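You operate a simulated robot arm through the tools that you are given. There is no shell and no other tool. Be economical: measure what you need, move in short steps, check, and stop when the job is done.

You are at the controls of a simulated two-armed robot. One attempt, no reset.

TASK
Fetch the lens cloth and set it on top of the jet block.

Only the result counts: the job must be done as asked and must still hold three seconds after the hand-in. Knocking over, shifting, dropping, spilling or breaking anything else fails it. Flat cloth is picked up by pressing the open fingertips on it (5 to 10 N) and closing them slowly along it; thin cloth reads only 2 to 8 mm in the jaws.

THE ROBOT
Two 6-joint arms with two-finger parallel grippers on one trunk, on a base that drives. Base frame: it is fixed to the floor where the robot stands at the start and does not move with it; the origin is under the middle of the robot, x ahead of it, y to its left, z up. Units: cm, degrees, N and s.
The left shoulder is at the start at [6, 18.7, 117.2], the right one opposite. With the tool pointing down near the work surface each hand reaches from about 26 to 62 cm from the robot's upright axis, wherever it stands, measured 20 degrees to its own side. Places, roughly: jet block [50, 400, 100]. Payload 1.57 kg a hand.
The TCP of each hand is the grasp point between the finger pads, 3 cm short of the fingertips. In the tool frame z runs along the fingers and y along their closing line. Largest opening 11 cm; finger width 2.4, thickness 1.2; the body of the gripper, 4.8 by 11.2 cm, starts 7.8 cm behind the TCP.
Orientation is that of the tool frame in the base frame, as a unit quaternion [x, y, z, w]. With the fingers straight down and closing along the base's y, the tool's x points along the base's -x, its y along +y and its z along -z.

THE INTERFACE
- The arms move only by the tool step_arm. It takes "left_motion", "right_motion" or both (then of equal length, played together; a hand with none holds still); each is a list of rows, each a list of 7 numbers: the gripper command, from -1 (shut) to 1 (fully open), values between in proportion, then the shift along the base's x, y, z in units of 50 mm (1.0 is 50 mm), then the turn, a rotation vector about the base's x, y, z in units of 6 degrees (1.0 is 6 degrees). In form: [[hand, x, y, z, ax, ay, az], ...]. A call has 1 to 8 rows; each row shifts and turns the commanded pose from where the row before left it. A call with a number of a shift or a turn outside -1 to 1 is refused whole. Each row takes 0.2 s and may step no farther than 5 cm and 8.6 degrees from the row before; otherwise, or with a gripper value out of range, the whole call is refused. A pose out of reach is approached as far as the arm can. The call stops where the force on the tool passes 40 N (or 10 N more than at its start, if that is more) or the arm is blocked; 0.2 s more then pass. Each finger travels about 15.3 cm/s and halts on what it meets, pressing with about 34 N; the grip force reading is that of the motor and also rises with nothing between the fingers. The clock runs only during rows and for 0.2 s after the last one: add rows that do not move to give the fingers time. The reply holds the time, the measured pose of the TCP, the force on the tool along the base axes, the opening and the grip force, in the units named above and with some noise.
- Cameras (640 x 400 px; columns grow to the right, rows downward): "scene" is now at [1.72, -1.29, 171.71]; the picture's right is [-0.18, -0.98, 0.00], its down [-0.72, 0.13, -0.68] and it looks along [0.67, -0.12, -0.73] (base axes); focal length 283 px, centre (320, 200). "left" rides on the left gripper at [7, -1.6, -14.1] in its tool frame; the picture's right is [0.23, 0.97, 0.00], its down [-0.86, 0.20, -0.48] and it looks along [-0.47, 0.11, 0.88] (tool axes); focal length 222 px, centre (320, 200). "right" rides on the right gripper at [7, 1.6, -14.1] in its tool frame; the picture's right is [-0.23, 0.97, 0.00], its down [-0.86, -0.20, -0.48] and it looks along [-0.47, -0.11, 0.88] (tool axes); focal length 222 px, centre (320, 200). There is no depth. A picture from a camera that has moved, and an enlarged one, comes with that camera's place and axes in the base frame and with its lens.
- get_image(camera): a new picture of that camera. The clock stands still meanwhile.
- lift_body(by): slides the trunk up (or, below 0, down) by that many cm; the arms and the scene camera ride with it, the base frame stays. It gives what a move gives, with no picture.
- base_move(legs): drives the robot by 1 to 6 legs, each [ahead, left, turn to the left] in cm, cm and degrees, along the robot's own axes; the way and the turn of a leg run together, so that a leg with both is an arc; at most 150 cm and 180 degrees a leg. The arms and the cameras ride along, it lands a little off, and it stops where it bumps. It gives what a move gives.
- aim_head(pan, tilt): turns the head with the scene camera to pan (to the left, within 86 degrees either way) and tilt (down, from -29 to 69), counted from straight ahead of the robot. It gives what a move gives.
- close_up(camera, box): a new picture of the part [left, top, right, bottom] of that camera's present view, enlarged. The clock stands still meanwhile.
- finish_job(): hands the job in; it is judged then, once.

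Go step by step. Nothing tells you exact positions but the pictures and the camera data: compare them with the known pose of the tool, close in by small moves and look again before you grip or let go. The budget is 120 turns and 100 pictures, counting those below and the enlarged ones. Unless the task says otherwise, let go and move clear before handing in, and close with one line.

The tools are called as a command line: name --argument value ..., lists and objects as JSON in quotes. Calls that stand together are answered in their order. step_arm: Moves the arms, as the interface text tells. Its arguments: {"type":"object","properties":{"left_motion":{"type":"array","items":{"type":"array","items":{"type":"number"}}},"right_motion":{"type":"array","items":{"type":"array","items":{"type":"number"}}}},"required":[]} The other tools are called the same way: lift_body (by) slides the trunk up or down; base_move (legs) drives the base; aim_head (pan, tilt) turns the head that bears the scene camera; get_image (camera) takes a picture; close_up (camera, box) takes an enlarged picture of a part of a camera's view; finish_job () hands the job in.

At the start:

```text
time_s: 0.0
left_tcp_pos: [41.27, 19.21, 114.11]
left_orientation: [0.0, 1.0, 0.0, 0.001]
left_contact_force: [-0.5, 0.2, 0.5]
left_width: 11.0
left_grip_force: 0.1
right_tcp_pos: [50.58, -25.69, 119.14]
right_orientation: [0.0, 1.0, 0.0, 0.0]
right_contact_force: [0.7, -0.5, -0.4]
right_width: 11.02
right_grip_force: 0.1
trunk travel left (down, up): [-80.0, 19.0]
robot x, y, heading: [-0.33, -0.13, -0.2]
head pan, tilt: [-10.5, 47.2]
```

scene: 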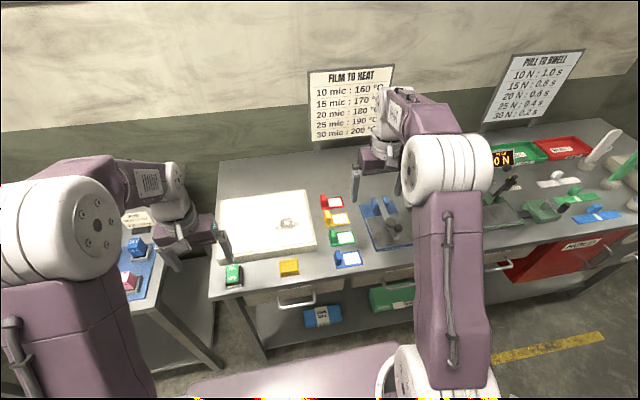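
right: 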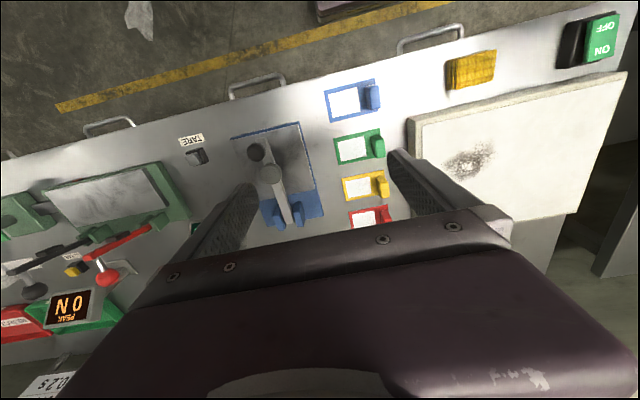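
left: 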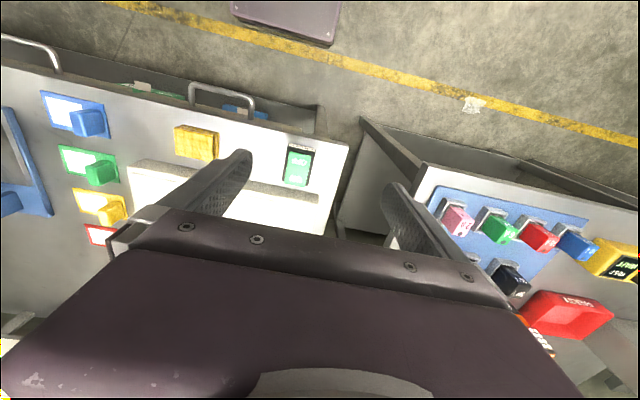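

I see a bench ahead with heat and pull test equipment and a second table to the left; no lens cloth is evident yet. I'll look around with the head.

aim_head --pan 60 --tilt 25

get_image --camera "scene"

aim_head --pan -50 --tilt 35

get_image --camera "scene"

```text
time_s: 1.4
left_tcp_pos: [41.22, 19.24, 114.18]
left_orientation: [0.0, 1.0, -0.001, 0.0]
left_contact_force: [-0.6, 0.2, 0.2]
left_width: 11.0
left_grip_force: 0.0
right_tcp_pos: [50.54, -25.7, 119.03]
right_orientation: [0.0, 1.0, 0.0, 0.0]
right_contact_force: [-0.4, -0.4, -0.1]
right_width: 10.99
right_grip_force: 0.0
trunk travel left (down, up): [-80.0, 19.0]
robot x, y, heading: [-0.21, 0.12, -0.1]
head pan, tilt: [60.0, 25.0]
```

```text
96 pictures are left
camera scene: at [-1.49, 8.14, 175.06], right [0.87, -0.5, 0.0], down [-0.21, -0.37, -0.91], along [0.45, 0.78, -0.42], focal length 283 px, centre (320, 200)
```

scene: 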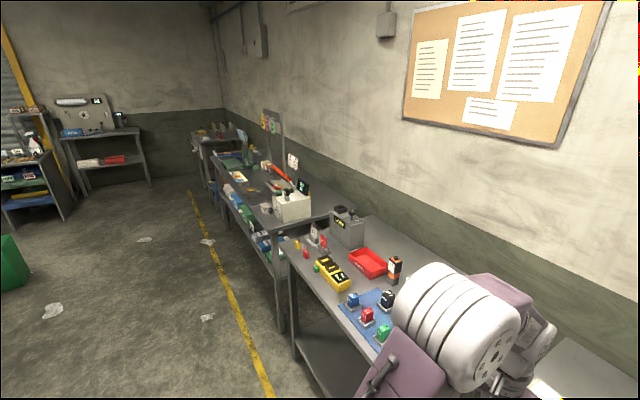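

```text
time_s: 3.3
left_tcp_pos: [41.3, 19.25, 114.05]
left_orientation: [0.0, 1.0, 0.0, 0.001]
left_contact_force: [-0.4, 0.7, 0.2]
left_width: 11.0
left_grip_force: 0.0
right_tcp_pos: [50.64, -25.79, 119.12]
right_orientation: [0.0, 1.0, 0.0, 0.0]
right_contact_force: [1.0, 0.1, 0.4]
right_width: 10.98
right_grip_force: 0.1
trunk travel left (down, up): [-80.0, 19.0]
robot x, y, heading: [0.1, 0.27, 0.1]
head pan, tilt: [-50.0, 35.0]
```

```text
95 pictures are left
camera scene: at [-0.43, -6.57, 173.49], right [-0.77, -0.64, 0.0], down [-0.37, 0.44, -0.82], along [0.53, -0.63, -0.57], focal length 283 px, centre (320, 200)
```

scene: 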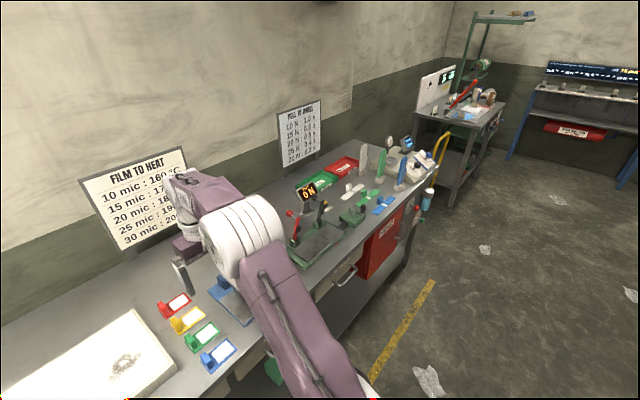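

The room has many benches along one wall, and the jet block should be on one around y=400. I'll enlarge the far views and look behind for the cloth.

close_up --camera "scene" --box '[300, 50, 540, 200]'

aim_head --pan 70 --tilt 20

close_up --camera "scene" --box '[240, 80, 480, 230]'

close_up --camera "scene" --box '[0, 50, 320, 250]'

```text
2.67 times, centred on (420, 125) of scene
camera zoom: at [-0.43, -6.57, 173.49], right [-0.77, -0.64, 0.0], down [-0.37, 0.44, -0.82], along [0.53, -0.63, -0.57], focal length 754 px, centre (53, 400)
```

zoom: 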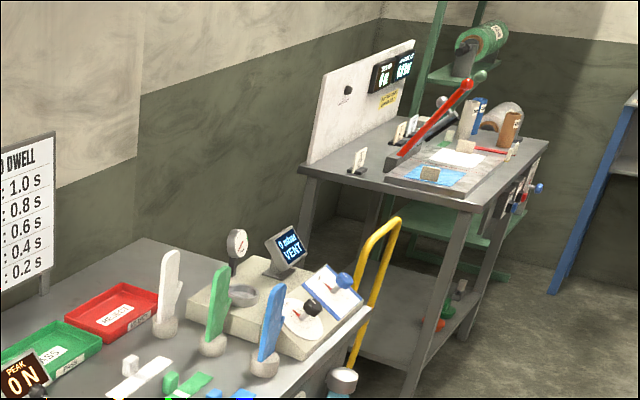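

```text
time_s: 5.3
left_tcp_pos: [41.08, 19.24, 113.98]
left_orientation: [0.0, 1.0, 0.0, 0.002]
left_contact_force: [-0.1, -0.4, 0.9]
left_width: 11.01
left_grip_force: 0.0
right_tcp_pos: [50.56, -25.67, 119.01]
right_orientation: [0.001, 1.0, 0.0, 0.0]
right_contact_force: [-1.1, 0.3, 0.2]
right_width: 10.98
right_grip_force: 0.0
trunk travel left (down, up): [-80.0, 19.0]
robot x, y, heading: [0.23, 0.12, -0.3]
head pan, tilt: [70.0, 20.0]
```

```text
2.67 times, centred on (360, 155) of scene
camera zoom: at [-2.91, 8.92, 175.88], right [0.94, -0.34, 0.0], down [-0.12, -0.32, -0.94], along [0.32, 0.88, -0.34], focal length 754 px, centre (213, 320)
```

zoom: 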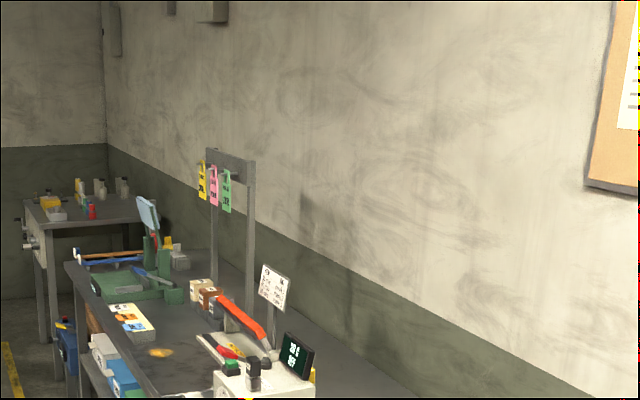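

```text
2.00 times, centred on (160, 150) of scene
camera zoom: at [-2.91, 8.92, 175.88], right [0.94, -0.34, 0.0], down [-0.12, -0.32, -0.94], along [0.32, 0.88, -0.34], focal length 565 px, centre (640, 300)
```

zoom: 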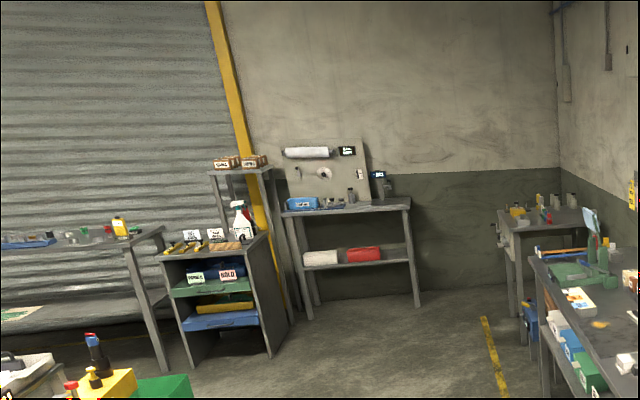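

The corner bench at about [75, 430] likely holds the jet block. I still need to see the rest of the room for the lens cloth, so I'll turn the robot around by 90° steps (hands are close above the bench though, so first look right).

aim_head --pan 86 --tilt 15

get_image --camera "scene"

aim_head --pan -86 --tilt 15

get_image --camera "scene"

```text
time_s: 6.1
left_tcp_pos: [41.06, 19.23, 114.07]
left_orientation: [0.0, 1.0, -0.001, 0.001]
left_contact_force: [-0.8, -0.3, 0.3]
left_width: 10.99
left_grip_force: 0.0
right_tcp_pos: [50.58, -25.74, 119.11]
right_orientation: [0.0, 1.0, -0.001, 0.0]
right_contact_force: [0.0, -0.2, -0.6]
right_width: 10.98
right_grip_force: 0.0
trunk travel left (down, up): [-80.0, 19.0]
robot x, y, heading: [-0.17, 0.03, 0.1]
head pan, tilt: [85.9, 15.0]
```

```text
91 pictures are left
camera scene: at [-5.43, 9.48, 176.69], right [1.0, -0.07, 0.0], down [-0.02, -0.26, -0.97], along [0.07, 0.96, -0.26], focal length 283 px, centre (320, 200)
```

scene: 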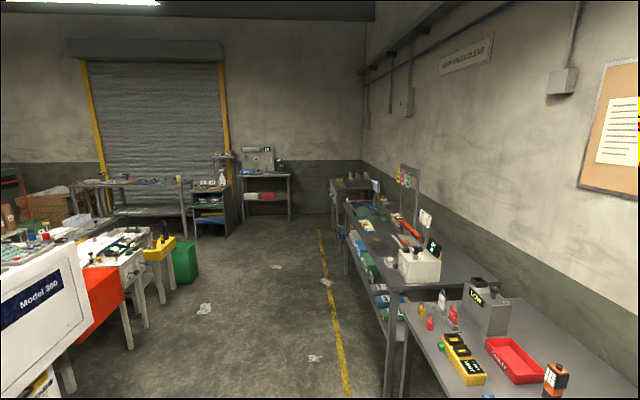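

```text
time_s: 8.7
left_tcp_pos: [41.25, 19.18, 113.88]
left_orientation: [0.0, 1.0, 0.0, 0.0]
left_contact_force: [0.9, -0.3, 0.0]
left_width: 10.99
left_grip_force: 0.0
right_tcp_pos: [50.62, -25.78, 119.14]
right_orientation: [0.001, 1.0, 0.0, 0.0]
right_contact_force: [0.0, 0.1, 0.1]
right_width: 11.01
right_grip_force: 0.1
trunk travel left (down, up): [-80.0, 19.0]
robot x, y, heading: [0.02, 0.14, 0.3]
head pan, tilt: [-85.9, 15.0]
```

```text
90 pictures are left
camera scene: at [-5.44, -9.15, 176.69], right [-1.0, -0.07, 0.0], down [-0.02, 0.26, -0.97], along [0.07, -0.96, -0.26], focal length 283 px, centre (320, 200)
```

scene: 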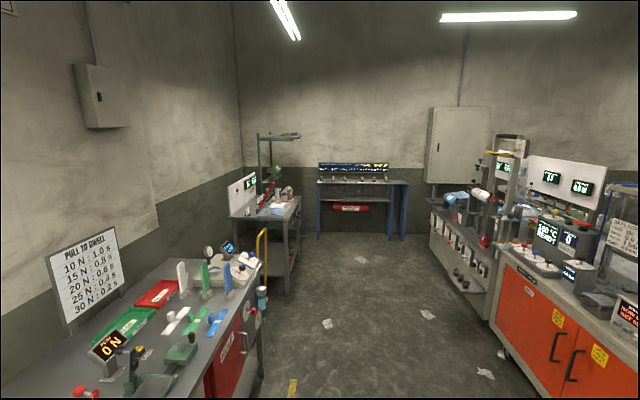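

The room has a second row of benches behind me (front edge about x=-130). I'll back off 50 cm and turn left with short checks, looking for the cloth on the back row.

base_move --legs '[[-50, 0, 0], [0, 0, 90]]'

aim_head --pan 80 --tilt 25

get_image --camera "scene"

aim_head --pan 20 --tilt 15

get_image --camera "scene"

```text
time_s: 15.4
left_tcp_pos: [-68.98, 41.52, 114.08]
left_orientation: [-0.704, 0.71, 0.001, 0.0]
left_contact_force: [-0.8, 1.1, -0.2]
left_width: 11.02
left_grip_force: 0.0
right_tcp_pos: [-23.92, 50.49, 119.0]
right_orientation: [-0.704, 0.71, 0.001, 0.0]
right_contact_force: [0.8, -0.5, 0.2]
right_width: 10.99
right_grip_force: 0.1
trunk travel left (down, up): [-80.0, 19.0]
robot x, y, heading: [-50.02, 0.36, 89.3]
head pan, tilt: [-85.9, 15.0]
```

```text
time_s: 18.0
left_tcp_pos: [-68.98, 41.37, 114.06]
left_orientation: [-0.704, 0.71, 0.001, 0.001]
left_contact_force: [0.1, -0.9, 0.4]
left_width: 10.99
left_grip_force: 0.0
right_tcp_pos: [-23.96, 50.26, 119.1]
right_orientation: [-0.704, 0.71, 0.0, 0.0]
right_contact_force: [0.9, 0.1, 1.2]
right_width: 10.99
right_grip_force: 0.1
trunk travel left (down, up): [-80.0, 19.0]
robot x, y, heading: [-50.27, 0.06, 89.6]
head pan, tilt: [80.0, 25.0]
```

```text
89 pictures are left
camera scene: at [-59.35, -4.06, 175.07], right [0.18, 0.98, 0.0], down [0.42, -0.08, -0.91], along [-0.89, 0.17, -0.42], focal length 283 px, centre (320, 200)
```

scene: 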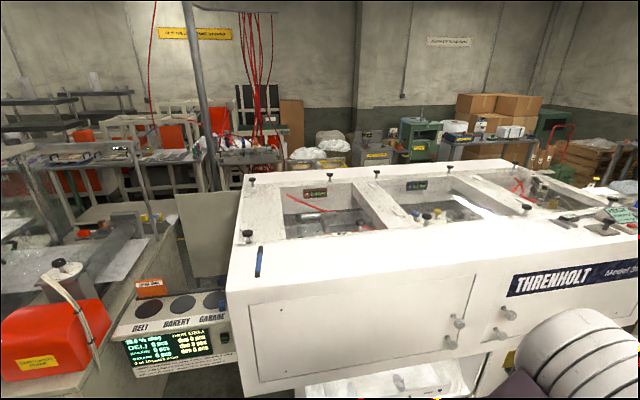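

```text
time_s: 19.3
left_tcp_pos: [-68.98, 41.6, 114.04]
left_orientation: [-0.704, 0.71, 0.0, 0.001]
left_contact_force: [0.8, 0.0, 0.4]
left_width: 11.0
left_grip_force: 0.1
right_tcp_pos: [-24.0, 50.41, 119.15]
right_orientation: [-0.704, 0.71, 0.0, 0.0]
right_contact_force: [-0.9, 0.4, -0.3]
right_width: 11.02
right_grip_force: 0.0
trunk travel left (down, up): [-80.0, 19.0]
robot x, y, heading: [-50.0, 0.07, 89.8]
head pan, tilt: [20.0, 15.0]
```

```text
88 pictures are left
camera scene: at [-53.42, 3.06, 176.69], right [0.94, 0.33, 0.0], down [0.09, -0.24, -0.97], along [-0.32, 0.91, -0.26], focal length 283 px, centre (320, 200)
```

scene: 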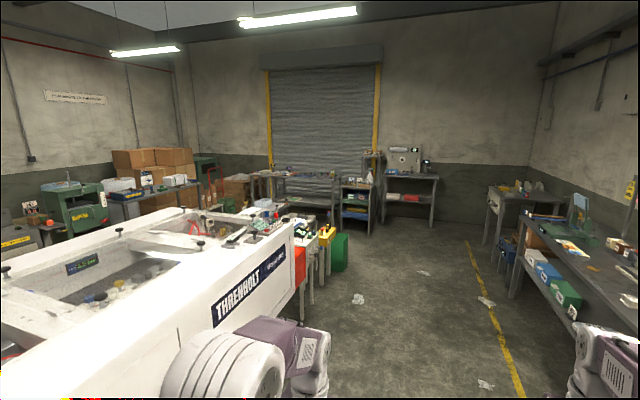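

It's a packaging plant; the jet-block corner bench lies ahead along the aisle. I'll drive up the aisle and look at the benches on the way.

base_move --legs '[[130, 0, 0]]'

aim_head --pan -40 --tilt 35

get_image --camera "scene"

aim_head --pan -20 --tilt 15

close_up --camera "scene" --box '[160, 100, 480, 300]'

aim_head --pan 20 --tilt 15

close_up --camera "scene" --box '[160, 100, 480, 300]'

```text
time_s: 25.8
left_tcp_pos: [-66.8, 171.44, 114.07]
left_orientation: [-0.701, 0.713, 0.0, 0.001]
left_contact_force: [0.0, -0.3, -0.2]
left_width: 11.02
left_grip_force: 0.1
right_tcp_pos: [-21.81, 179.99, 119.1]
right_orientation: [-0.701, 0.713, -0.001, 0.0]
right_contact_force: [-0.2, 0.2, 0.8]
right_width: 11.01
right_grip_force: 0.0
trunk travel left (down, up): [-80.0, 19.0]
robot x, y, heading: [-48.49, 130.1, 89.1]
head pan, tilt: [20.0, 15.0]
```

```text
time_s: 27.1
left_tcp_pos: [-66.74, 171.38, 114.08]
left_orientation: [-0.7, 0.714, 0.001, 0.002]
left_contact_force: [0.2, -0.2, 0.6]
left_width: 11.02
left_grip_force: 0.1
right_tcp_pos: [-21.86, 180.05, 119.03]
right_orientation: [-0.701, 0.713, 0.0, 0.0]
right_contact_force: [1.0, -0.4, -0.4]
right_width: 10.98
right_grip_force: 0.1
trunk travel left (down, up): [-80.0, 19.0]
robot x, y, heading: [-48.64, 130.14, 88.9]
head pan, tilt: [-40.0, 35.0]
```

```text
87 pictures are left
camera scene: at [-42.85, 130.76, 173.49], right [0.75, -0.66, 0.0], down [-0.38, -0.43, -0.82], along [0.54, 0.62, -0.57], focal length 283 px, centre (320, 200)
```

scene: 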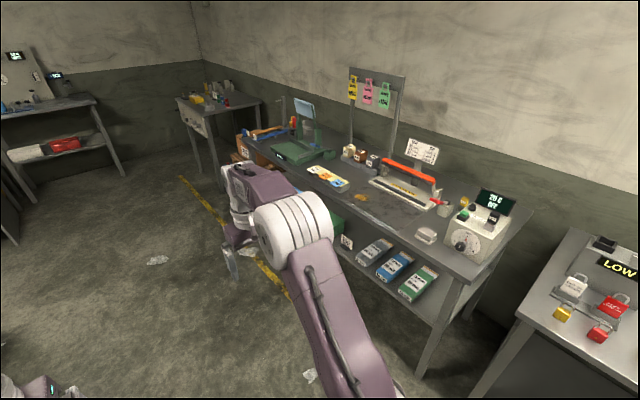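

```text
time_s: 27.9
left_tcp_pos: [-66.85, 171.52, 114.16]
left_orientation: [-0.701, 0.713, 0.001, 0.001]
left_contact_force: [0.4, 0.2, 0.3]
left_width: 11.01
left_grip_force: 0.1
right_tcp_pos: [-21.67, 179.98, 119.13]
right_orientation: [-0.701, 0.714, -0.001, 0.0]
right_contact_force: [-0.2, -0.2, 0.1]
right_width: 11.01
right_grip_force: 0.0
trunk travel left (down, up): [-80.0, 19.0]
robot x, y, heading: [-48.6, 130.04, 88.9]
head pan, tilt: [-20.0, 15.0]
```

```text
2.00 times, centred on (320, 200) of scene
camera zoom: at [-45.26, 132.81, 176.68], right [0.93, -0.36, 0.0], down [-0.09, -0.24, -0.97], along [0.35, 0.9, -0.26], focal length 565 px, centre (320, 200)
```

zoom: 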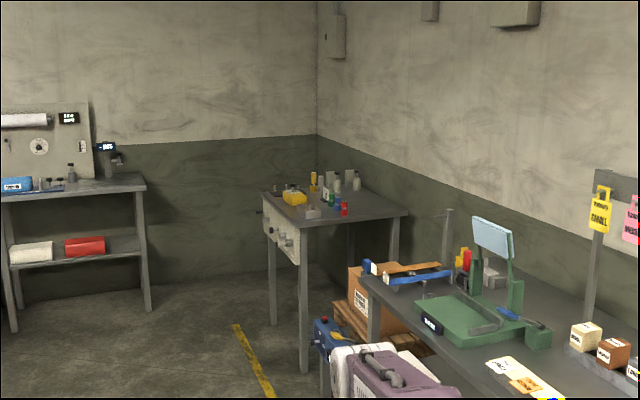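

```text
time_s: 29.0
left_tcp_pos: [-66.97, 171.48, 114.2]
left_orientation: [-0.701, 0.713, 0.0, 0.001]
left_contact_force: [1.0, -0.5, 0.1]
left_width: 10.99
left_grip_force: 0.0
right_tcp_pos: [-21.75, 179.9, 119.13]
right_orientation: [-0.701, 0.713, 0.0, 0.0]
right_contact_force: [-0.4, 0.4, -0.6]
right_width: 11.01
right_grip_force: 0.0
trunk travel left (down, up): [-80.0, 19.0]
robot x, y, heading: [-48.33, 129.98, 88.7]
head pan, tilt: [20.0, 15.0]
```

```text
2.00 times, centred on (320, 200) of scene
camera zoom: at [-51.65, 132.94, 176.69], right [0.95, 0.32, 0.0], down [0.08, -0.24, -0.97], along [-0.31, 0.91, -0.26], focal length 565 px, centre (320, 200)
```

zoom: 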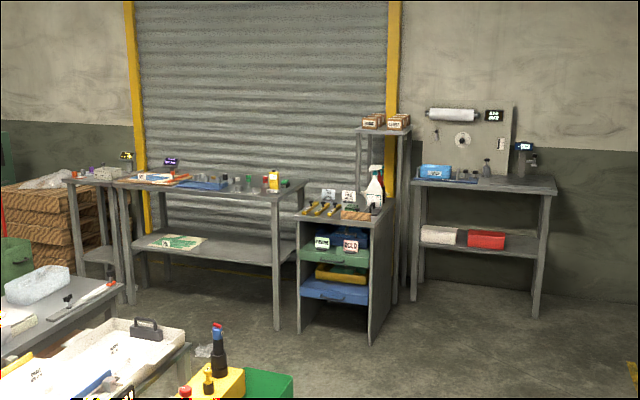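

Benches by the shutter may hold the cloth; the corner bench is ahead right. I'll drive on to y≈260 and look more closely.

base_move --legs '[[120, 0, 0]]'

aim_head --pan -35 --tilt 25

close_up --camera "scene" --box '[120, 75, 520, 325]'

aim_head --pan 10 --tilt 25

close_up --camera "scene" --box '[120, 75, 520, 325]'

aim_head --pan 45 --tilt 20

close_up --camera "scene" --box '[120, 75, 520, 325]'

```text
time_s: 35.1
left_tcp_pos: [-64.41, 291.92, 114.18]
left_orientation: [-0.7, 0.714, 0.0, 0.001]
left_contact_force: [0.5, 0.2, -0.2]
left_width: 11.0
left_grip_force: 0.2
right_tcp_pos: [-19.33, 300.18, 119.16]
right_orientation: [-0.699, 0.715, 0.0, 0.0]
right_contact_force: [-0.2, 0.6, 0.0]
right_width: 11.02
right_grip_force: 0.0
trunk travel left (down, up): [-80.0, 19.0]
robot x, y, heading: [-46.07, 250.07, 89.1]
head pan, tilt: [20.0, 15.0]
```

```text
time_s: 36.3
left_tcp_pos: [-64.48, 291.78, 114.14]
left_orientation: [-0.7, 0.714, 0.001, 0.0]
left_contact_force: [0.2, 0.4, 0.1]
left_width: 10.99
left_grip_force: 0.0
right_tcp_pos: [-19.35, 300.19, 119.09]
right_orientation: [-0.7, 0.714, 0.0, -0.001]
right_contact_force: [-0.3, 0.2, -0.2]
right_width: 10.97
right_grip_force: 0.1
trunk travel left (down, up): [-80.0, 19.0]
robot x, y, heading: [-46.17, 249.93, 88.9]
head pan, tilt: [-35.0, 25.0]
```

```text
1.60 times, centred on (320, 200) of scene
camera zoom: at [-40.87, 251.86, 175.07], right [0.81, -0.59, 0.0], down [-0.25, -0.34, -0.91], along [0.53, 0.73, -0.42], focal length 452 px, centre (320, 200)
```

zoom: 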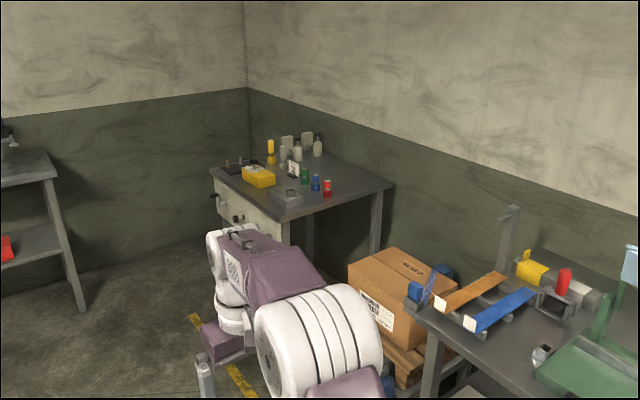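

```text
time_s: 37.5
left_tcp_pos: [-64.4, 291.8, 114.09]
left_orientation: [-0.699, 0.715, 0.001, 0.0]
left_contact_force: [0.5, 0.1, 0.1]
left_width: 11.04
left_grip_force: 0.2
right_tcp_pos: [-19.42, 300.24, 119.03]
right_orientation: [-0.7, 0.714, 0.0, 0.0]
right_contact_force: [0.8, -1.0, 0.7]
right_width: 11.02
right_grip_force: 0.0
trunk travel left (down, up): [-80.0, 19.0]
robot x, y, heading: [-46.07, 250.16, 88.8]
head pan, tilt: [10.0, 25.0]
```

```text
1.60 times, centred on (320, 200) of scene
camera zoom: at [-47.7, 253.52, 175.07], right [0.99, 0.15, 0.0], down [0.06, -0.42, -0.91], along [-0.14, 0.9, -0.42], focal length 452 px, centre (320, 200)
```

zoom: 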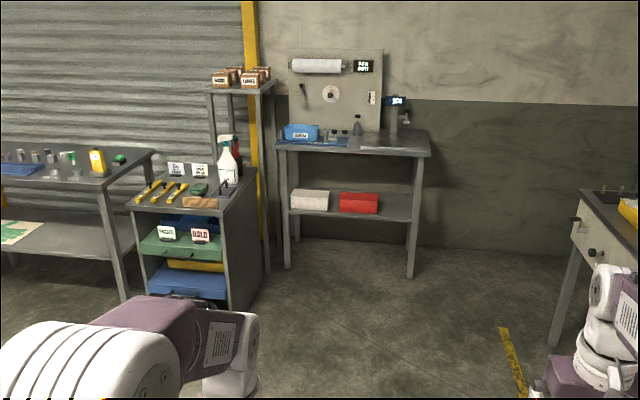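

```text
time_s: 38.5
left_tcp_pos: [-64.47, 291.72, 114.12]
left_orientation: [-0.7, 0.715, 0.0, 0.001]
left_contact_force: [0.0, 0.3, -0.3]
left_width: 10.99
left_grip_force: 0.0
right_tcp_pos: [-19.31, 300.33, 119.07]
right_orientation: [-0.7, 0.714, 0.0, 0.0]
right_contact_force: [0.3, -0.3, 0.4]
right_width: 10.99
right_grip_force: 0.0
trunk travel left (down, up): [-80.0, 19.0]
robot x, y, heading: [-46.19, 250.17, 88.8]
head pan, tilt: [45.0, 20.0]
```

```text
1.60 times, centred on (320, 200) of scene
camera zoom: at [-52.73, 251.14, 175.87], right [0.72, 0.69, 0.0], down [0.24, -0.25, -0.94], along [-0.65, 0.68, -0.34], focal length 452 px, centre (320, 200)
```

zoom: 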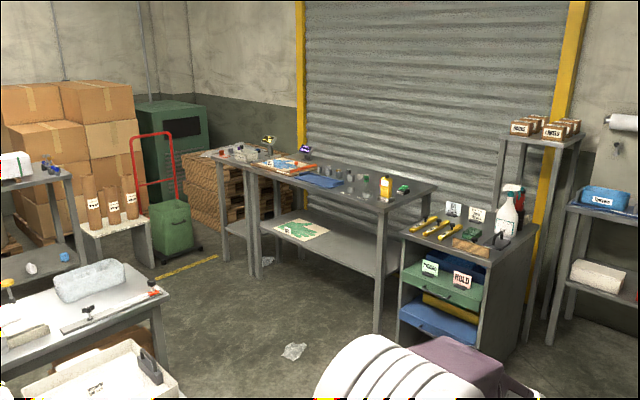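

I see several candidates: blue flat item on the shutter bench, a tan flat item on the cart, the bench with the blue box. I'll enlarge each.

close_up --camera "scene" --box '[240, 155, 400, 255]'

close_up --camera "scene" --box '[360, 170, 520, 270]'

aim_head --pan 0 --tilt 20

close_up --camera "scene" --box '[220, 120, 380, 220]'

aim_head --pan -35 --tilt 25

close_up --camera "scene" --box '[230, 150, 390, 250]'

```text
4.00 times, centred on (320, 205) of scene
camera zoom: at [-52.73, 251.14, 175.87], right [0.72, 0.69, 0.0], down [0.24, -0.25, -0.94], along [-0.65, 0.68, -0.34], focal length 1131 px, centre (320, 180)
```

zoom: 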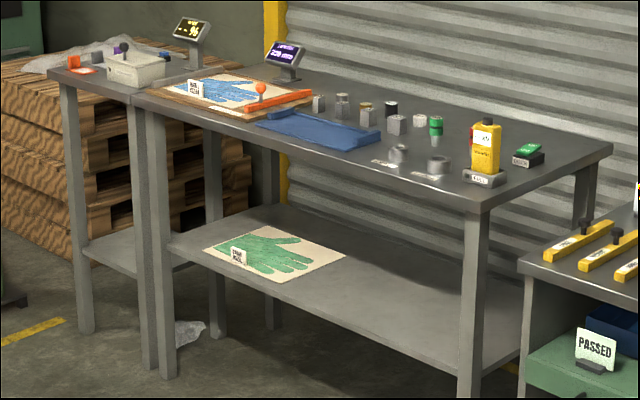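

```text
4.00 times, centred on (440, 220) of scene
camera zoom: at [-52.73, 251.14, 175.87], right [0.72, 0.69, 0.0], down [0.24, -0.25, -0.94], along [-0.65, 0.68, -0.34], focal length 1131 px, centre (-160, 120)
```

zoom: 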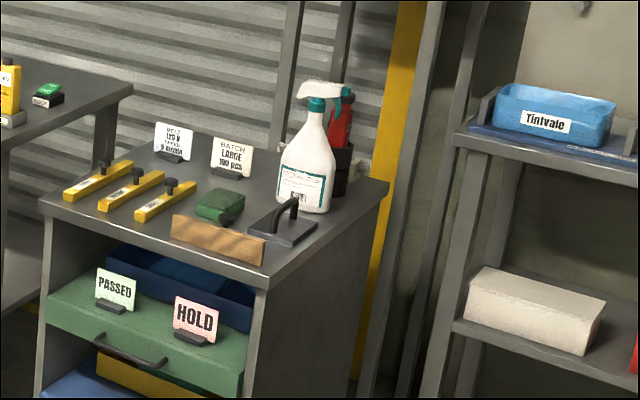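

```text
time_s: 39.6
left_tcp_pos: [-64.36, 291.84, 114.04]
left_orientation: [-0.7, 0.714, 0.001, 0.0]
left_contact_force: [0.0, -0.1, -0.1]
left_width: 11.0
left_grip_force: 0.0
right_tcp_pos: [-19.29, 300.3, 119.0]
right_orientation: [-0.699, 0.715, 0.0, 0.0]
right_contact_force: [0.5, -0.6, -0.4]
right_width: 10.99
right_grip_force: 0.0
trunk travel left (down, up): [-80.0, 19.0]
robot x, y, heading: [-46.12, 250.13, 88.7]
head pan, tilt: [0.0, 20.0]
```

```text
4.00 times, centred on (300, 170) of scene
camera zoom: at [-46.12, 253.73, 175.88], right [1.0, -0.02, 0.0], down [-0.01, -0.34, -0.94], along [0.02, 0.94, -0.34], focal length 1131 px, centre (400, 320)
```

zoom: 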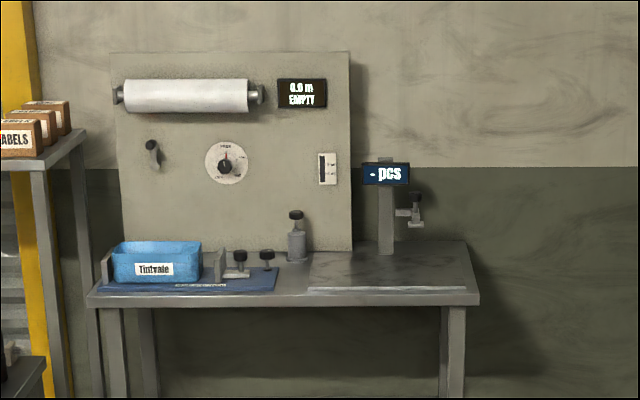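

```text
time_s: 40.6
left_tcp_pos: [-64.43, 291.71, 114.15]
left_orientation: [-0.7, 0.714, 0.0, 0.001]
left_contact_force: [0.1, 0.8, -0.3]
left_width: 11.0
left_grip_force: 0.1
right_tcp_pos: [-19.32, 300.37, 119.07]
right_orientation: [-0.699, 0.715, 0.0, 0.0]
right_contact_force: [-0.3, 0.3, 0.8]
right_width: 11.01
right_grip_force: 0.1
trunk travel left (down, up): [-80.0, 19.0]
robot x, y, heading: [-46.18, 250.34, 88.9]
head pan, tilt: [-35.0, 25.0]
```

```text
4.00 times, centred on (310, 200) of scene
camera zoom: at [-40.88, 251.86, 175.07], right [0.81, -0.59, 0.0], down [-0.25, -0.34, -0.91], along [0.53, 0.73, -0.42], focal length 1131 px, centre (360, 200)
```

zoom: 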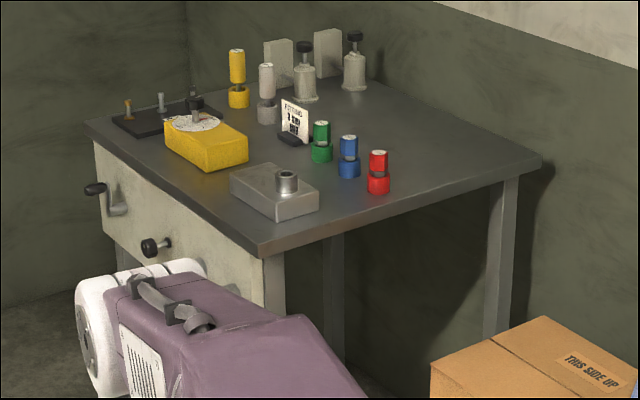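

The corner bench looks like an ink‑jet station: a grey block with a round socket at about [53, 407], a yellow block with a white disc at [51, 428], and a dark board. I'll drive there and face it for a good look.

base_move --legs '[[145, 0, 0], [0, 0, -89]]'

aim_head --pan 0 --tilt 35

get_image --camera "scene"

close_up --camera "scene" --box '[220, 100, 460, 250]'

```text
time_s: 51.7
left_tcp_pos: [-1.11, 413.46, 114.09]
left_orientation: [0.016, 1.0, 0.0, 0.001]
left_contact_force: [-0.2, 0.5, -0.7]
left_width: 10.99
left_grip_force: 0.0
right_tcp_pos: [6.76, 368.33, 119.15]
right_orientation: [0.018, 1.0, 0.0, 0.0]
right_contact_force: [0.1, -0.1, -0.1]
right_width: 11.01
right_grip_force: 0.0
trunk travel left (down, up): [-80.0, 19.0]
robot x, y, heading: [-43.24, 395.84, -1.9]
head pan, tilt: [-35.0, 25.0]
```

```text
time_s: 52.7
left_tcp_pos: [-1.2, 413.59, 114.13]
left_orientation: [0.016, 1.0, 0.0, 0.001]
left_contact_force: [-1.0, 0.9, -0.1]
left_width: 10.99
left_grip_force: 0.0
right_tcp_pos: [6.69, 368.26, 119.08]
right_orientation: [0.017, 1.0, 0.0, 0.0]
right_contact_force: [-0.2, 0.7, 0.3]
right_width: 11.0
right_grip_force: 0.1
trunk travel left (down, up): [-80.0, 19.0]
robot x, y, heading: [-42.86, 396.15, -2.0]
head pan, tilt: [0.0, 35.0]
```

```text
77 pictures are left
camera scene: at [-40.25, 395.77, 173.49], right [-0.03, -1.0, 0.0], down [-0.57, 0.02, -0.82], along [0.82, -0.03, -0.57], focal length 283 px, centre (320, 200)
```

scene: 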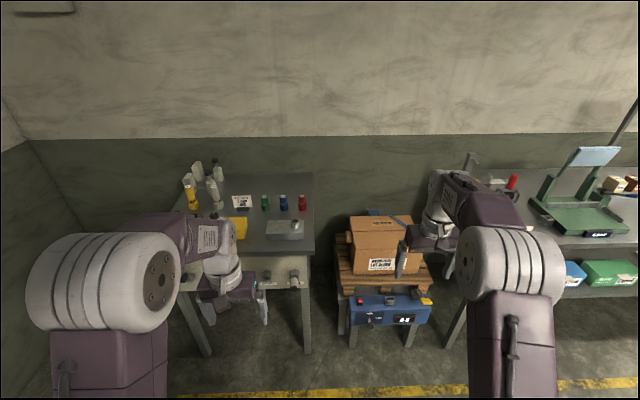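

```text
2.67 times, centred on (340, 175) of scene
camera zoom: at [-40.25, 395.77, 173.49], right [-0.03, -1.0, 0.0], down [-0.57, 0.02, -0.82], along [0.82, -0.03, -0.57], focal length 754 px, centre (267, 267)
```

zoom: 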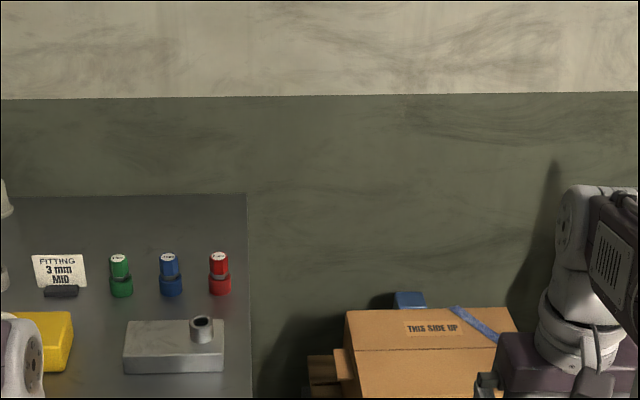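

The grey metal block with a tube socket at about [53, 407] is my candidate for the jet block. Now I search for the cloth, first the bench at y≈200–330 on the way back.

base_move --legs '[[0, 0, -88], [100, 0, 0]]'

aim_head --pan 60 --tilt 35

get_image --camera "scene"

aim_head --pan -40 --tilt 20

get_image --camera "scene"

```text
time_s: 61.5
left_tcp_pos: [-20.16, 256.31, 114.07]
left_orientation: [0.696, 0.718, -0.001, 0.001]
left_contact_force: [-0.3, 1.2, -0.6]
left_width: 11.01
left_grip_force: 0.0
right_tcp_pos: [-64.78, 245.42, 119.23]
right_orientation: [0.696, 0.718, 0.0, 0.0]
right_contact_force: [0.5, 0.2, 1.0]
right_width: 11.01
right_grip_force: 0.1
trunk travel left (down, up): [-80.0, 19.0]
robot x, y, heading: [-40.64, 296.94, -88.1]
head pan, tilt: [0.0, 35.0]
```

```text
time_s: 62.9
left_tcp_pos: [-20.18, 256.18, 114.11]
left_orientation: [0.696, 0.718, -0.001, 0.0]
left_contact_force: [0.0, 0.1, 0.6]
left_width: 10.99
left_grip_force: 0.1
right_tcp_pos: [-64.78, 245.39, 119.13]
right_orientation: [0.696, 0.718, 0.001, 0.0]
right_contact_force: [0.0, -0.7, 0.1]
right_width: 11.0
right_grip_force: 0.0
trunk travel left (down, up): [-80.0, 19.0]
robot x, y, heading: [-40.76, 296.94, -88.3]
head pan, tilt: [60.0, 35.0]
```

```text
75 pictures are left
camera scene: at [-33.28, 298.75, 173.49], right [-0.47, -0.88, 0.0], down [-0.51, 0.27, -0.82], along [0.72, -0.39, -0.57], focal length 283 px, centre (320, 200)
```

scene: 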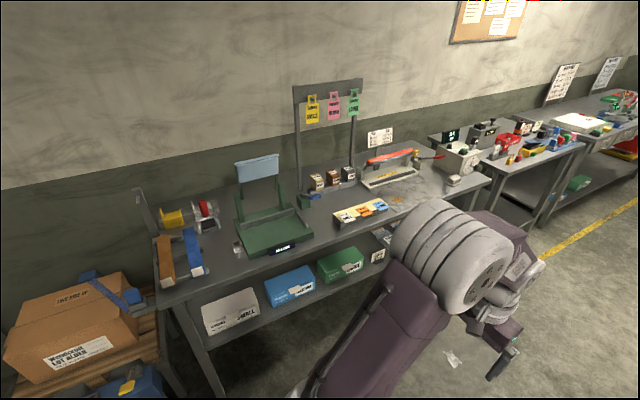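

```text
time_s: 64.6
left_tcp_pos: [-20.25, 256.13, 114.21]
left_orientation: [0.696, 0.718, -0.002, 0.001]
left_contact_force: [0.2, -0.3, 0.1]
left_width: 10.98
left_grip_force: 0.1
right_tcp_pos: [-64.88, 245.44, 119.02]
right_orientation: [0.696, 0.718, -0.001, 0.0]
right_contact_force: [0.4, 0.5, -0.2]
right_width: 10.99
right_grip_force: 0.2
trunk travel left (down, up): [-80.0, 19.0]
robot x, y, heading: [-40.8, 296.68, -88.3]
head pan, tilt: [-40.0, 20.0]
```

```text
74 pictures are left
camera scene: at [-46.79, 295.6, 175.87], right [-0.79, 0.62, 0.0], down [0.21, 0.27, -0.94], along [-0.58, -0.74, -0.34], focal length 283 px, centre (320, 200)
```

scene: 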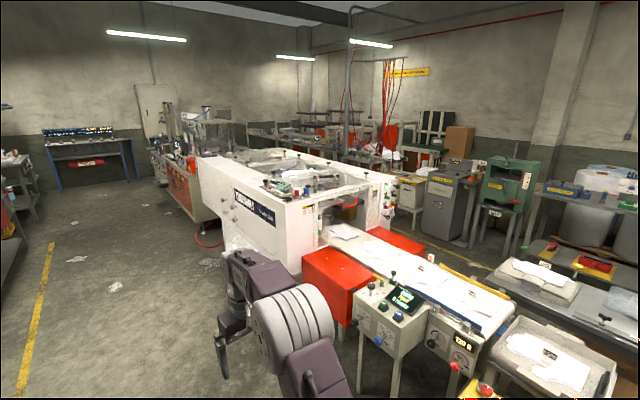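

No obvious cloth yet; I'll enlarge parts of this view.

close_up --camera "scene" --box '[340, 120, 640, 308]'

close_up --camera "scene" --box '[140, 90, 400, 252]'

aim_head --pan 50 --tilt 35

close_up --camera "scene" --box '[80, 120, 400, 320]'

```text
2.13 times, centred on (490, 214) of scene
camera zoom: at [-46.79, 295.6, 175.87], right [-0.79, 0.62, 0.0], down [0.21, 0.27, -0.94], along [-0.58, -0.74, -0.34], focal length 601 px, centre (-42, 170)
```

zoom: 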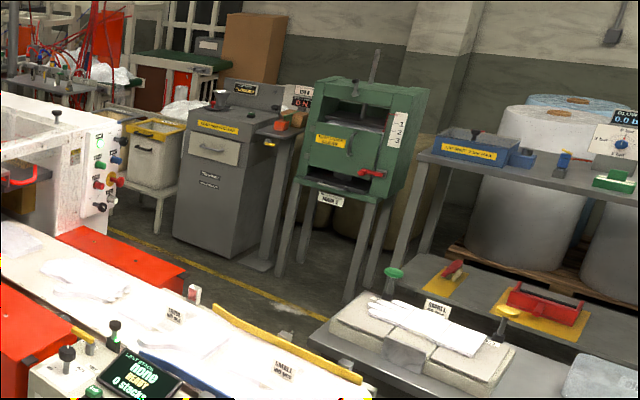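

```text
2.46 times, centred on (270, 171) of scene
camera zoom: at [-46.79, 295.6, 175.87], right [-0.79, 0.62, 0.0], down [0.21, 0.27, -0.94], along [-0.58, -0.74, -0.34], focal length 696 px, centre (443, 271)
```

zoom: 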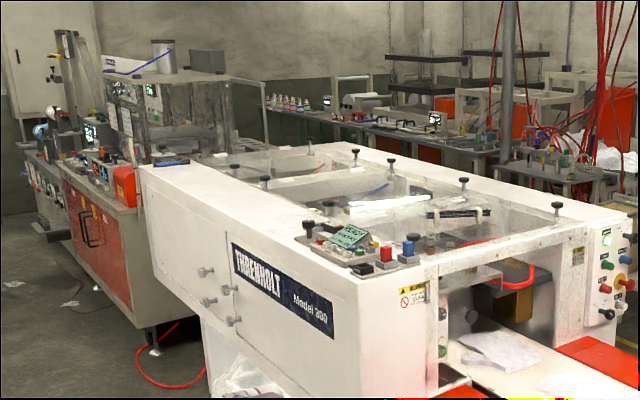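

```text
time_s: 66.3
left_tcp_pos: [-20.31, 256.13, 114.11]
left_orientation: [0.696, 0.718, -0.001, -0.001]
left_contact_force: [-0.2, 0.0, -0.4]
left_width: 10.99
left_grip_force: 0.0
right_tcp_pos: [-64.8, 245.43, 119.04]
right_orientation: [0.696, 0.718, 0.0, 0.0]
right_contact_force: [-1.0, 1.1, -1.0]
right_width: 11.0
right_grip_force: 0.1
trunk travel left (down, up): [-80.0, 19.0]
robot x, y, heading: [-40.27, 296.46, -88.3]
head pan, tilt: [50.0, 35.0]
```

```text
2.00 times, centred on (240, 220) of scene
camera zoom: at [-34.13, 297.48, 173.49], right [-0.62, -0.79, 0.0], down [-0.45, 0.35, -0.82], along [0.64, -0.51, -0.57], focal length 565 px, centre (480, 160)
```

zoom: 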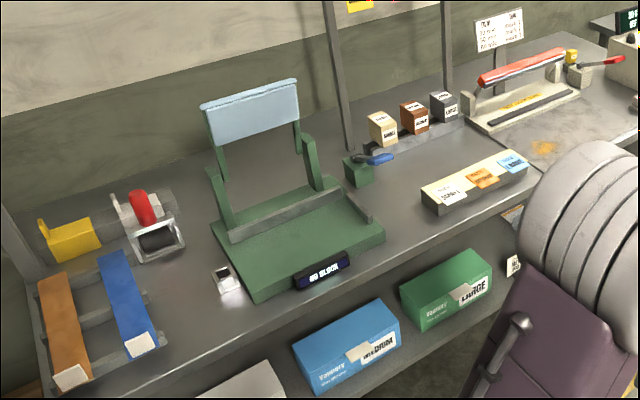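

Nothing cloth-like here. I'll drive down the aisle to the other end and inspect the benches there.

base_move --legs '[[150, 0, -1], [150, 0, 0], [60, 0, 0]]'

aim_head --pan 25 --tilt 20

get_image --camera "scene"

close_up --camera "scene" --box '[160, 100, 360, 225]'

aim_head --pan -35 --tilt 20

get_image --camera "scene"

```text
time_s: 83.7
left_tcp_pos: [-17.75, -104.05, 114.1]
left_orientation: [0.708, 0.706, 0.0, 0.001]
left_contact_force: [0.7, 0.0, 0.0]
left_width: 11.01
left_grip_force: 0.1
right_tcp_pos: [-62.63, -113.24, 119.03]
right_orientation: [0.708, 0.706, 0.001, -0.001]
right_contact_force: [0.3, 0.9, -0.5]
right_width: 11.01
right_grip_force: 0.0
trunk travel left (down, up): [-80.0, 19.0]
robot x, y, heading: [-36.98, -62.99, -90.0]
head pan, tilt: [50.0, 35.0]
```

```text
time_s: 84.6
left_tcp_pos: [-17.68, -104.07, 114.02]
left_orientation: [0.708, 0.706, 0.0, 0.0]
left_contact_force: [1.0, -0.6, 0.0]
left_width: 11.02
left_grip_force: 0.0
right_tcp_pos: [-62.63, -113.36, 119.21]
right_orientation: [0.708, 0.706, 0.0, 0.0]
right_contact_force: [0.3, -0.4, -0.3]
right_width: 11.0
right_grip_force: 0.0
trunk travel left (down, up): [-80.0, 19.0]
robot x, y, heading: [-36.86, -62.91, -90.2]
head pan, tilt: [25.0, 20.0]
```

```text
70 pictures are left
camera scene: at [-33.03, -65.16, 175.87], right [-0.91, -0.42, 0.0], down [-0.14, 0.31, -0.94], along [0.4, -0.85, -0.34], focal length 283 px, centre (320, 200)
```

scene: 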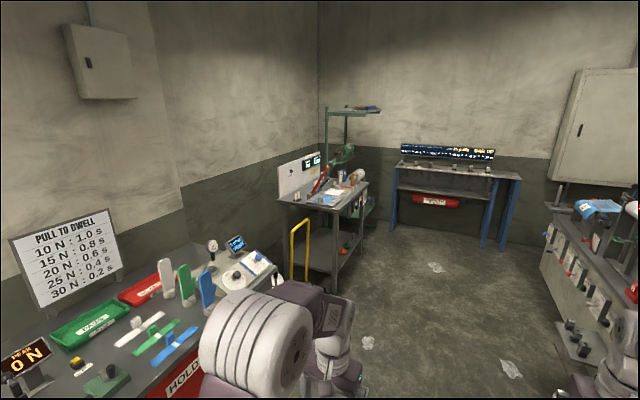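

```text
3.20 times, centred on (260, 162) of scene
camera zoom: at [-33.03, -65.16, 175.87], right [-0.91, -0.42, 0.0], down [-0.14, 0.31, -0.94], along [0.4, -0.85, -0.34], focal length 904 px, centre (512, 320)
```

zoom: 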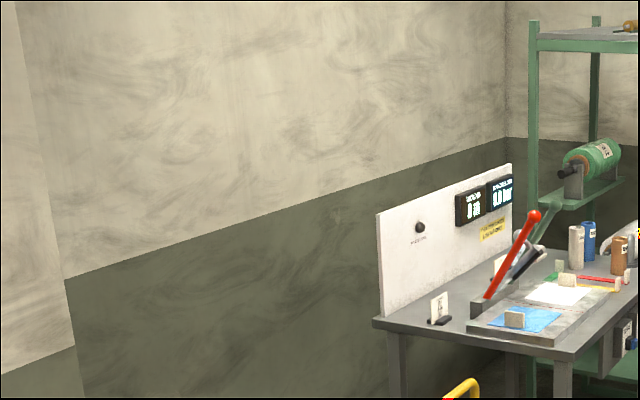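

```text
time_s: 85.9
left_tcp_pos: [-17.73, -104.16, 114.1]
left_orientation: [0.709, 0.706, 0.0, 0.001]
left_contact_force: [-0.1, 0.6, -1.4]
left_width: 10.98
left_grip_force: 0.1
right_tcp_pos: [-62.83, -113.42, 119.06]
right_orientation: [0.708, 0.706, 0.001, 0.0]
right_contact_force: [1.2, 0.0, 0.1]
right_width: 11.01
right_grip_force: 0.0
trunk travel left (down, up): [-80.0, 19.0]
robot x, y, heading: [-36.72, -62.73, -90.4]
head pan, tilt: [-35.0, 20.0]
```

```text
68 pictures are left
camera scene: at [-42.3, -64.3, 175.88], right [-0.82, 0.58, 0.0], down [0.2, 0.28, -0.94], along [-0.54, -0.77, -0.34], focal length 283 px, centre (320, 200)
```

scene: 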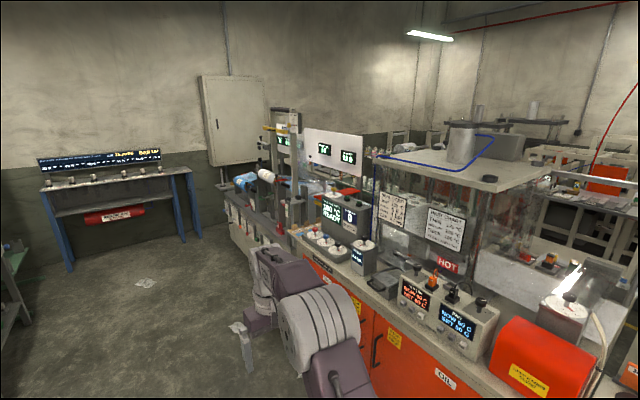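

A light-blue folded item lies on the bench at the end of the back row (about [-140, -320]). I'll enlarge it.

close_up --camera "scene" --box '[200, 130, 360, 230]'

close_up --camera "scene" --box '[270, 140, 590, 340]'

close_up --camera "scene" --box '[30, 140, 190, 240]'

```text
4.00 times, centred on (280, 180) of scene
camera zoom: at [-42.3, -64.3, 175.88], right [-0.82, 0.58, 0.0], down [0.2, 0.28, -0.94], along [-0.54, -0.77, -0.34], focal length 1131 px, centre (480, 280)
```

zoom: 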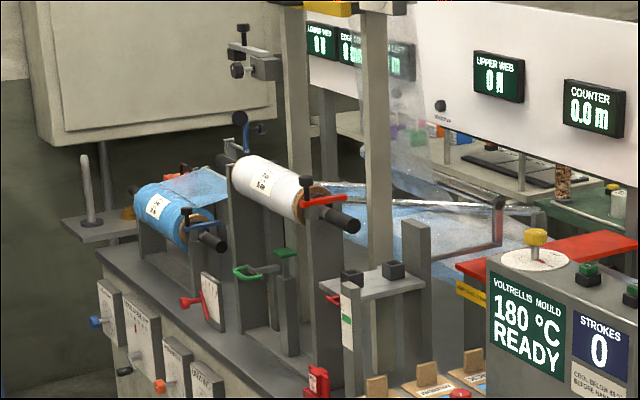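

```text
2.00 times, centred on (430, 240) of scene
camera zoom: at [-42.3, -64.3, 175.88], right [-0.82, 0.58, 0.0], down [0.2, 0.28, -0.94], along [-0.54, -0.77, -0.34], focal length 565 px, centre (100, 120)
```

zoom: 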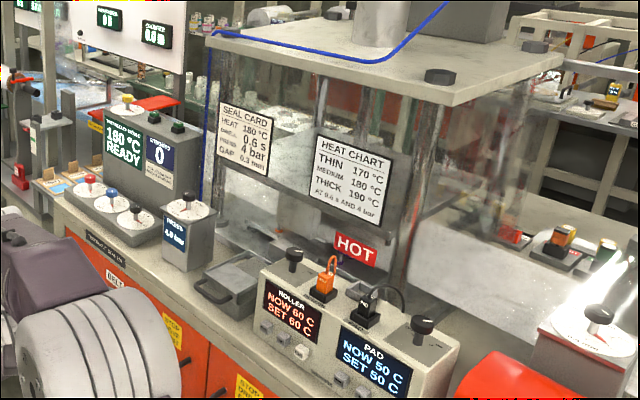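

```text
4.00 times, centred on (110, 190) of scene
camera zoom: at [-42.3, -64.3, 175.88], right [-0.82, 0.58, 0.0], down [0.2, 0.28, -0.94], along [-0.54, -0.77, -0.34], focal length 1131 px, centre (1160, 240)
```

zoom: 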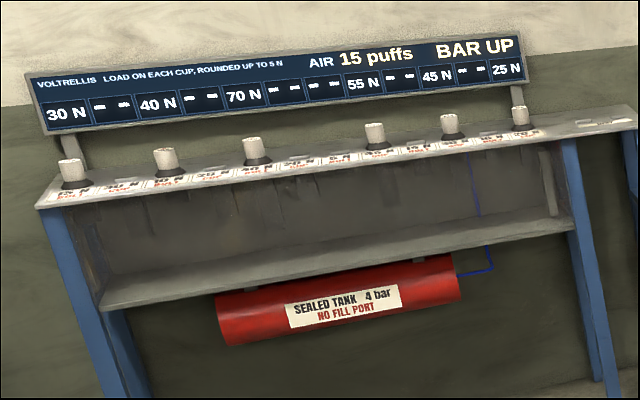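

Still no cloth. I'll check the green shelf's top in the corner, the pull-test bench, and then the start table.

aim_head --pan 30 --tilt 15

close_up --camera "scene" --box '[280, 90, 440, 190]'

aim_head --pan 60 --tilt 45

get_image --camera "scene"

aim_head --pan -75 --tilt 20

get_image --camera "scene"

```text
time_s: 87.2
left_tcp_pos: [-17.78, -104.01, 114.11]
left_orientation: [0.708, 0.706, 0.0, 0.0]
left_contact_force: [1.0, -0.1, -0.6]
left_width: 11.01
left_grip_force: 0.0
right_tcp_pos: [-62.8, -113.35, 119.07]
right_orientation: [0.709, 0.705, 0.0, 0.0]
right_contact_force: [0.3, 0.3, 0.1]
right_width: 11.02
right_grip_force: 0.0
trunk travel left (down, up): [-80.0, 19.0]
robot x, y, heading: [-36.75, -63.38, -90.3]
head pan, tilt: [30.0, 15.0]
```

```text
4.00 times, centred on (360, 140) of scene
camera zoom: at [-32.31, -64.8, 176.69], right [-0.87, -0.5, 0.0], down [-0.13, 0.22, -0.97], along [0.48, -0.84, -0.26], focal length 1131 px, centre (160, 440)
```

zoom: 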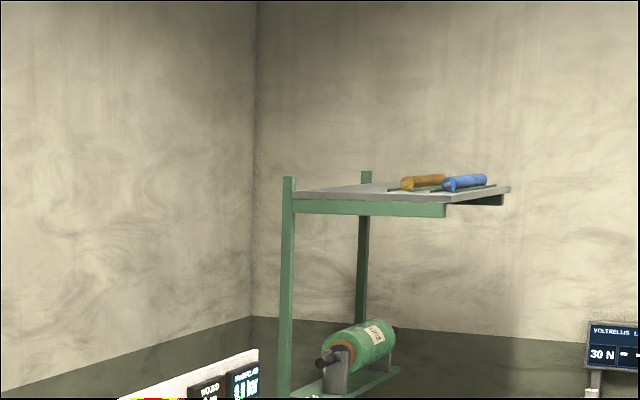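

```text
time_s: 88.2
left_tcp_pos: [-17.79, -104.09, 114.14]
left_orientation: [0.708, 0.706, 0.0, 0.001]
left_contact_force: [-0.2, -0.4, 0.2]
left_width: 10.99
left_grip_force: 0.0
right_tcp_pos: [-62.72, -113.4, 119.1]
right_orientation: [0.708, 0.706, 0.001, 0.0]
right_contact_force: [-1.0, 0.0, 0.1]
right_width: 11.02
right_grip_force: 0.1
trunk travel left (down, up): [-80.0, 19.0]
robot x, y, heading: [-36.63, -63.01, -90.5]
head pan, tilt: [60.0, 45.0]
```

```text
63 pictures are left
camera scene: at [-29.93, -60.78, 172.02], right [-0.5, -0.86, 0.0], down [-0.61, 0.36, -0.71], along [0.61, -0.36, -0.71], focal length 283 px, centre (320, 200)
```

scene: 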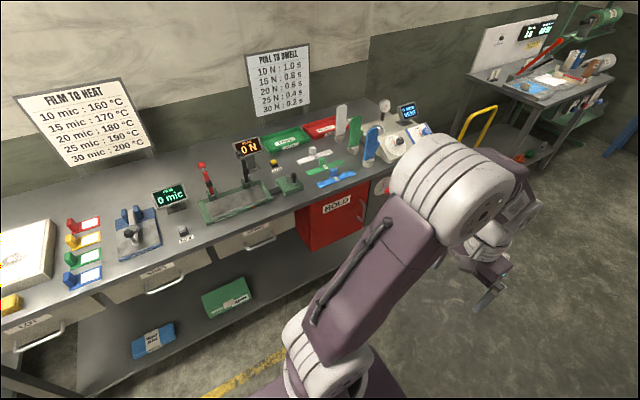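

```text
time_s: 90.4
left_tcp_pos: [-17.75, -104.06, 114.06]
left_orientation: [0.708, 0.706, -0.001, 0.0]
left_contact_force: [-0.1, 0.4, 0.2]
left_width: 11.01
left_grip_force: 0.0
right_tcp_pos: [-62.6, -113.28, 119.06]
right_orientation: [0.708, 0.706, 0.0, 0.0]
right_contact_force: [-0.2, -0.3, 0.1]
right_width: 11.0
right_grip_force: 0.1
trunk travel left (down, up): [-80.0, 19.0]
robot x, y, heading: [-36.59, -63.25, -90.3]
head pan, tilt: [-75.0, 20.0]
```

```text
62 pictures are left
camera scene: at [-45.95, -59.07, 175.87], right [-0.26, 0.97, 0.0], down [0.33, 0.09, -0.94], along [-0.91, -0.24, -0.34], focal length 283 px, centre (320, 200)
```

scene: 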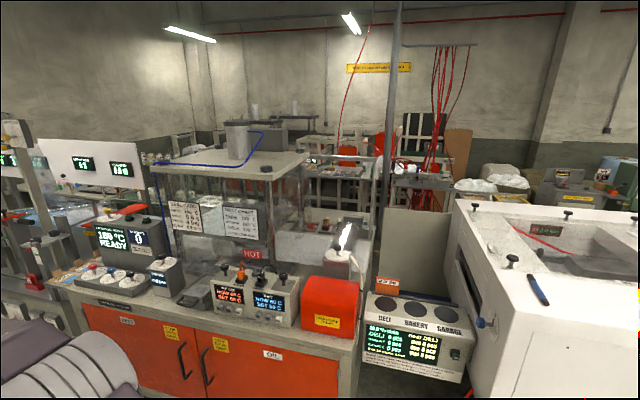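

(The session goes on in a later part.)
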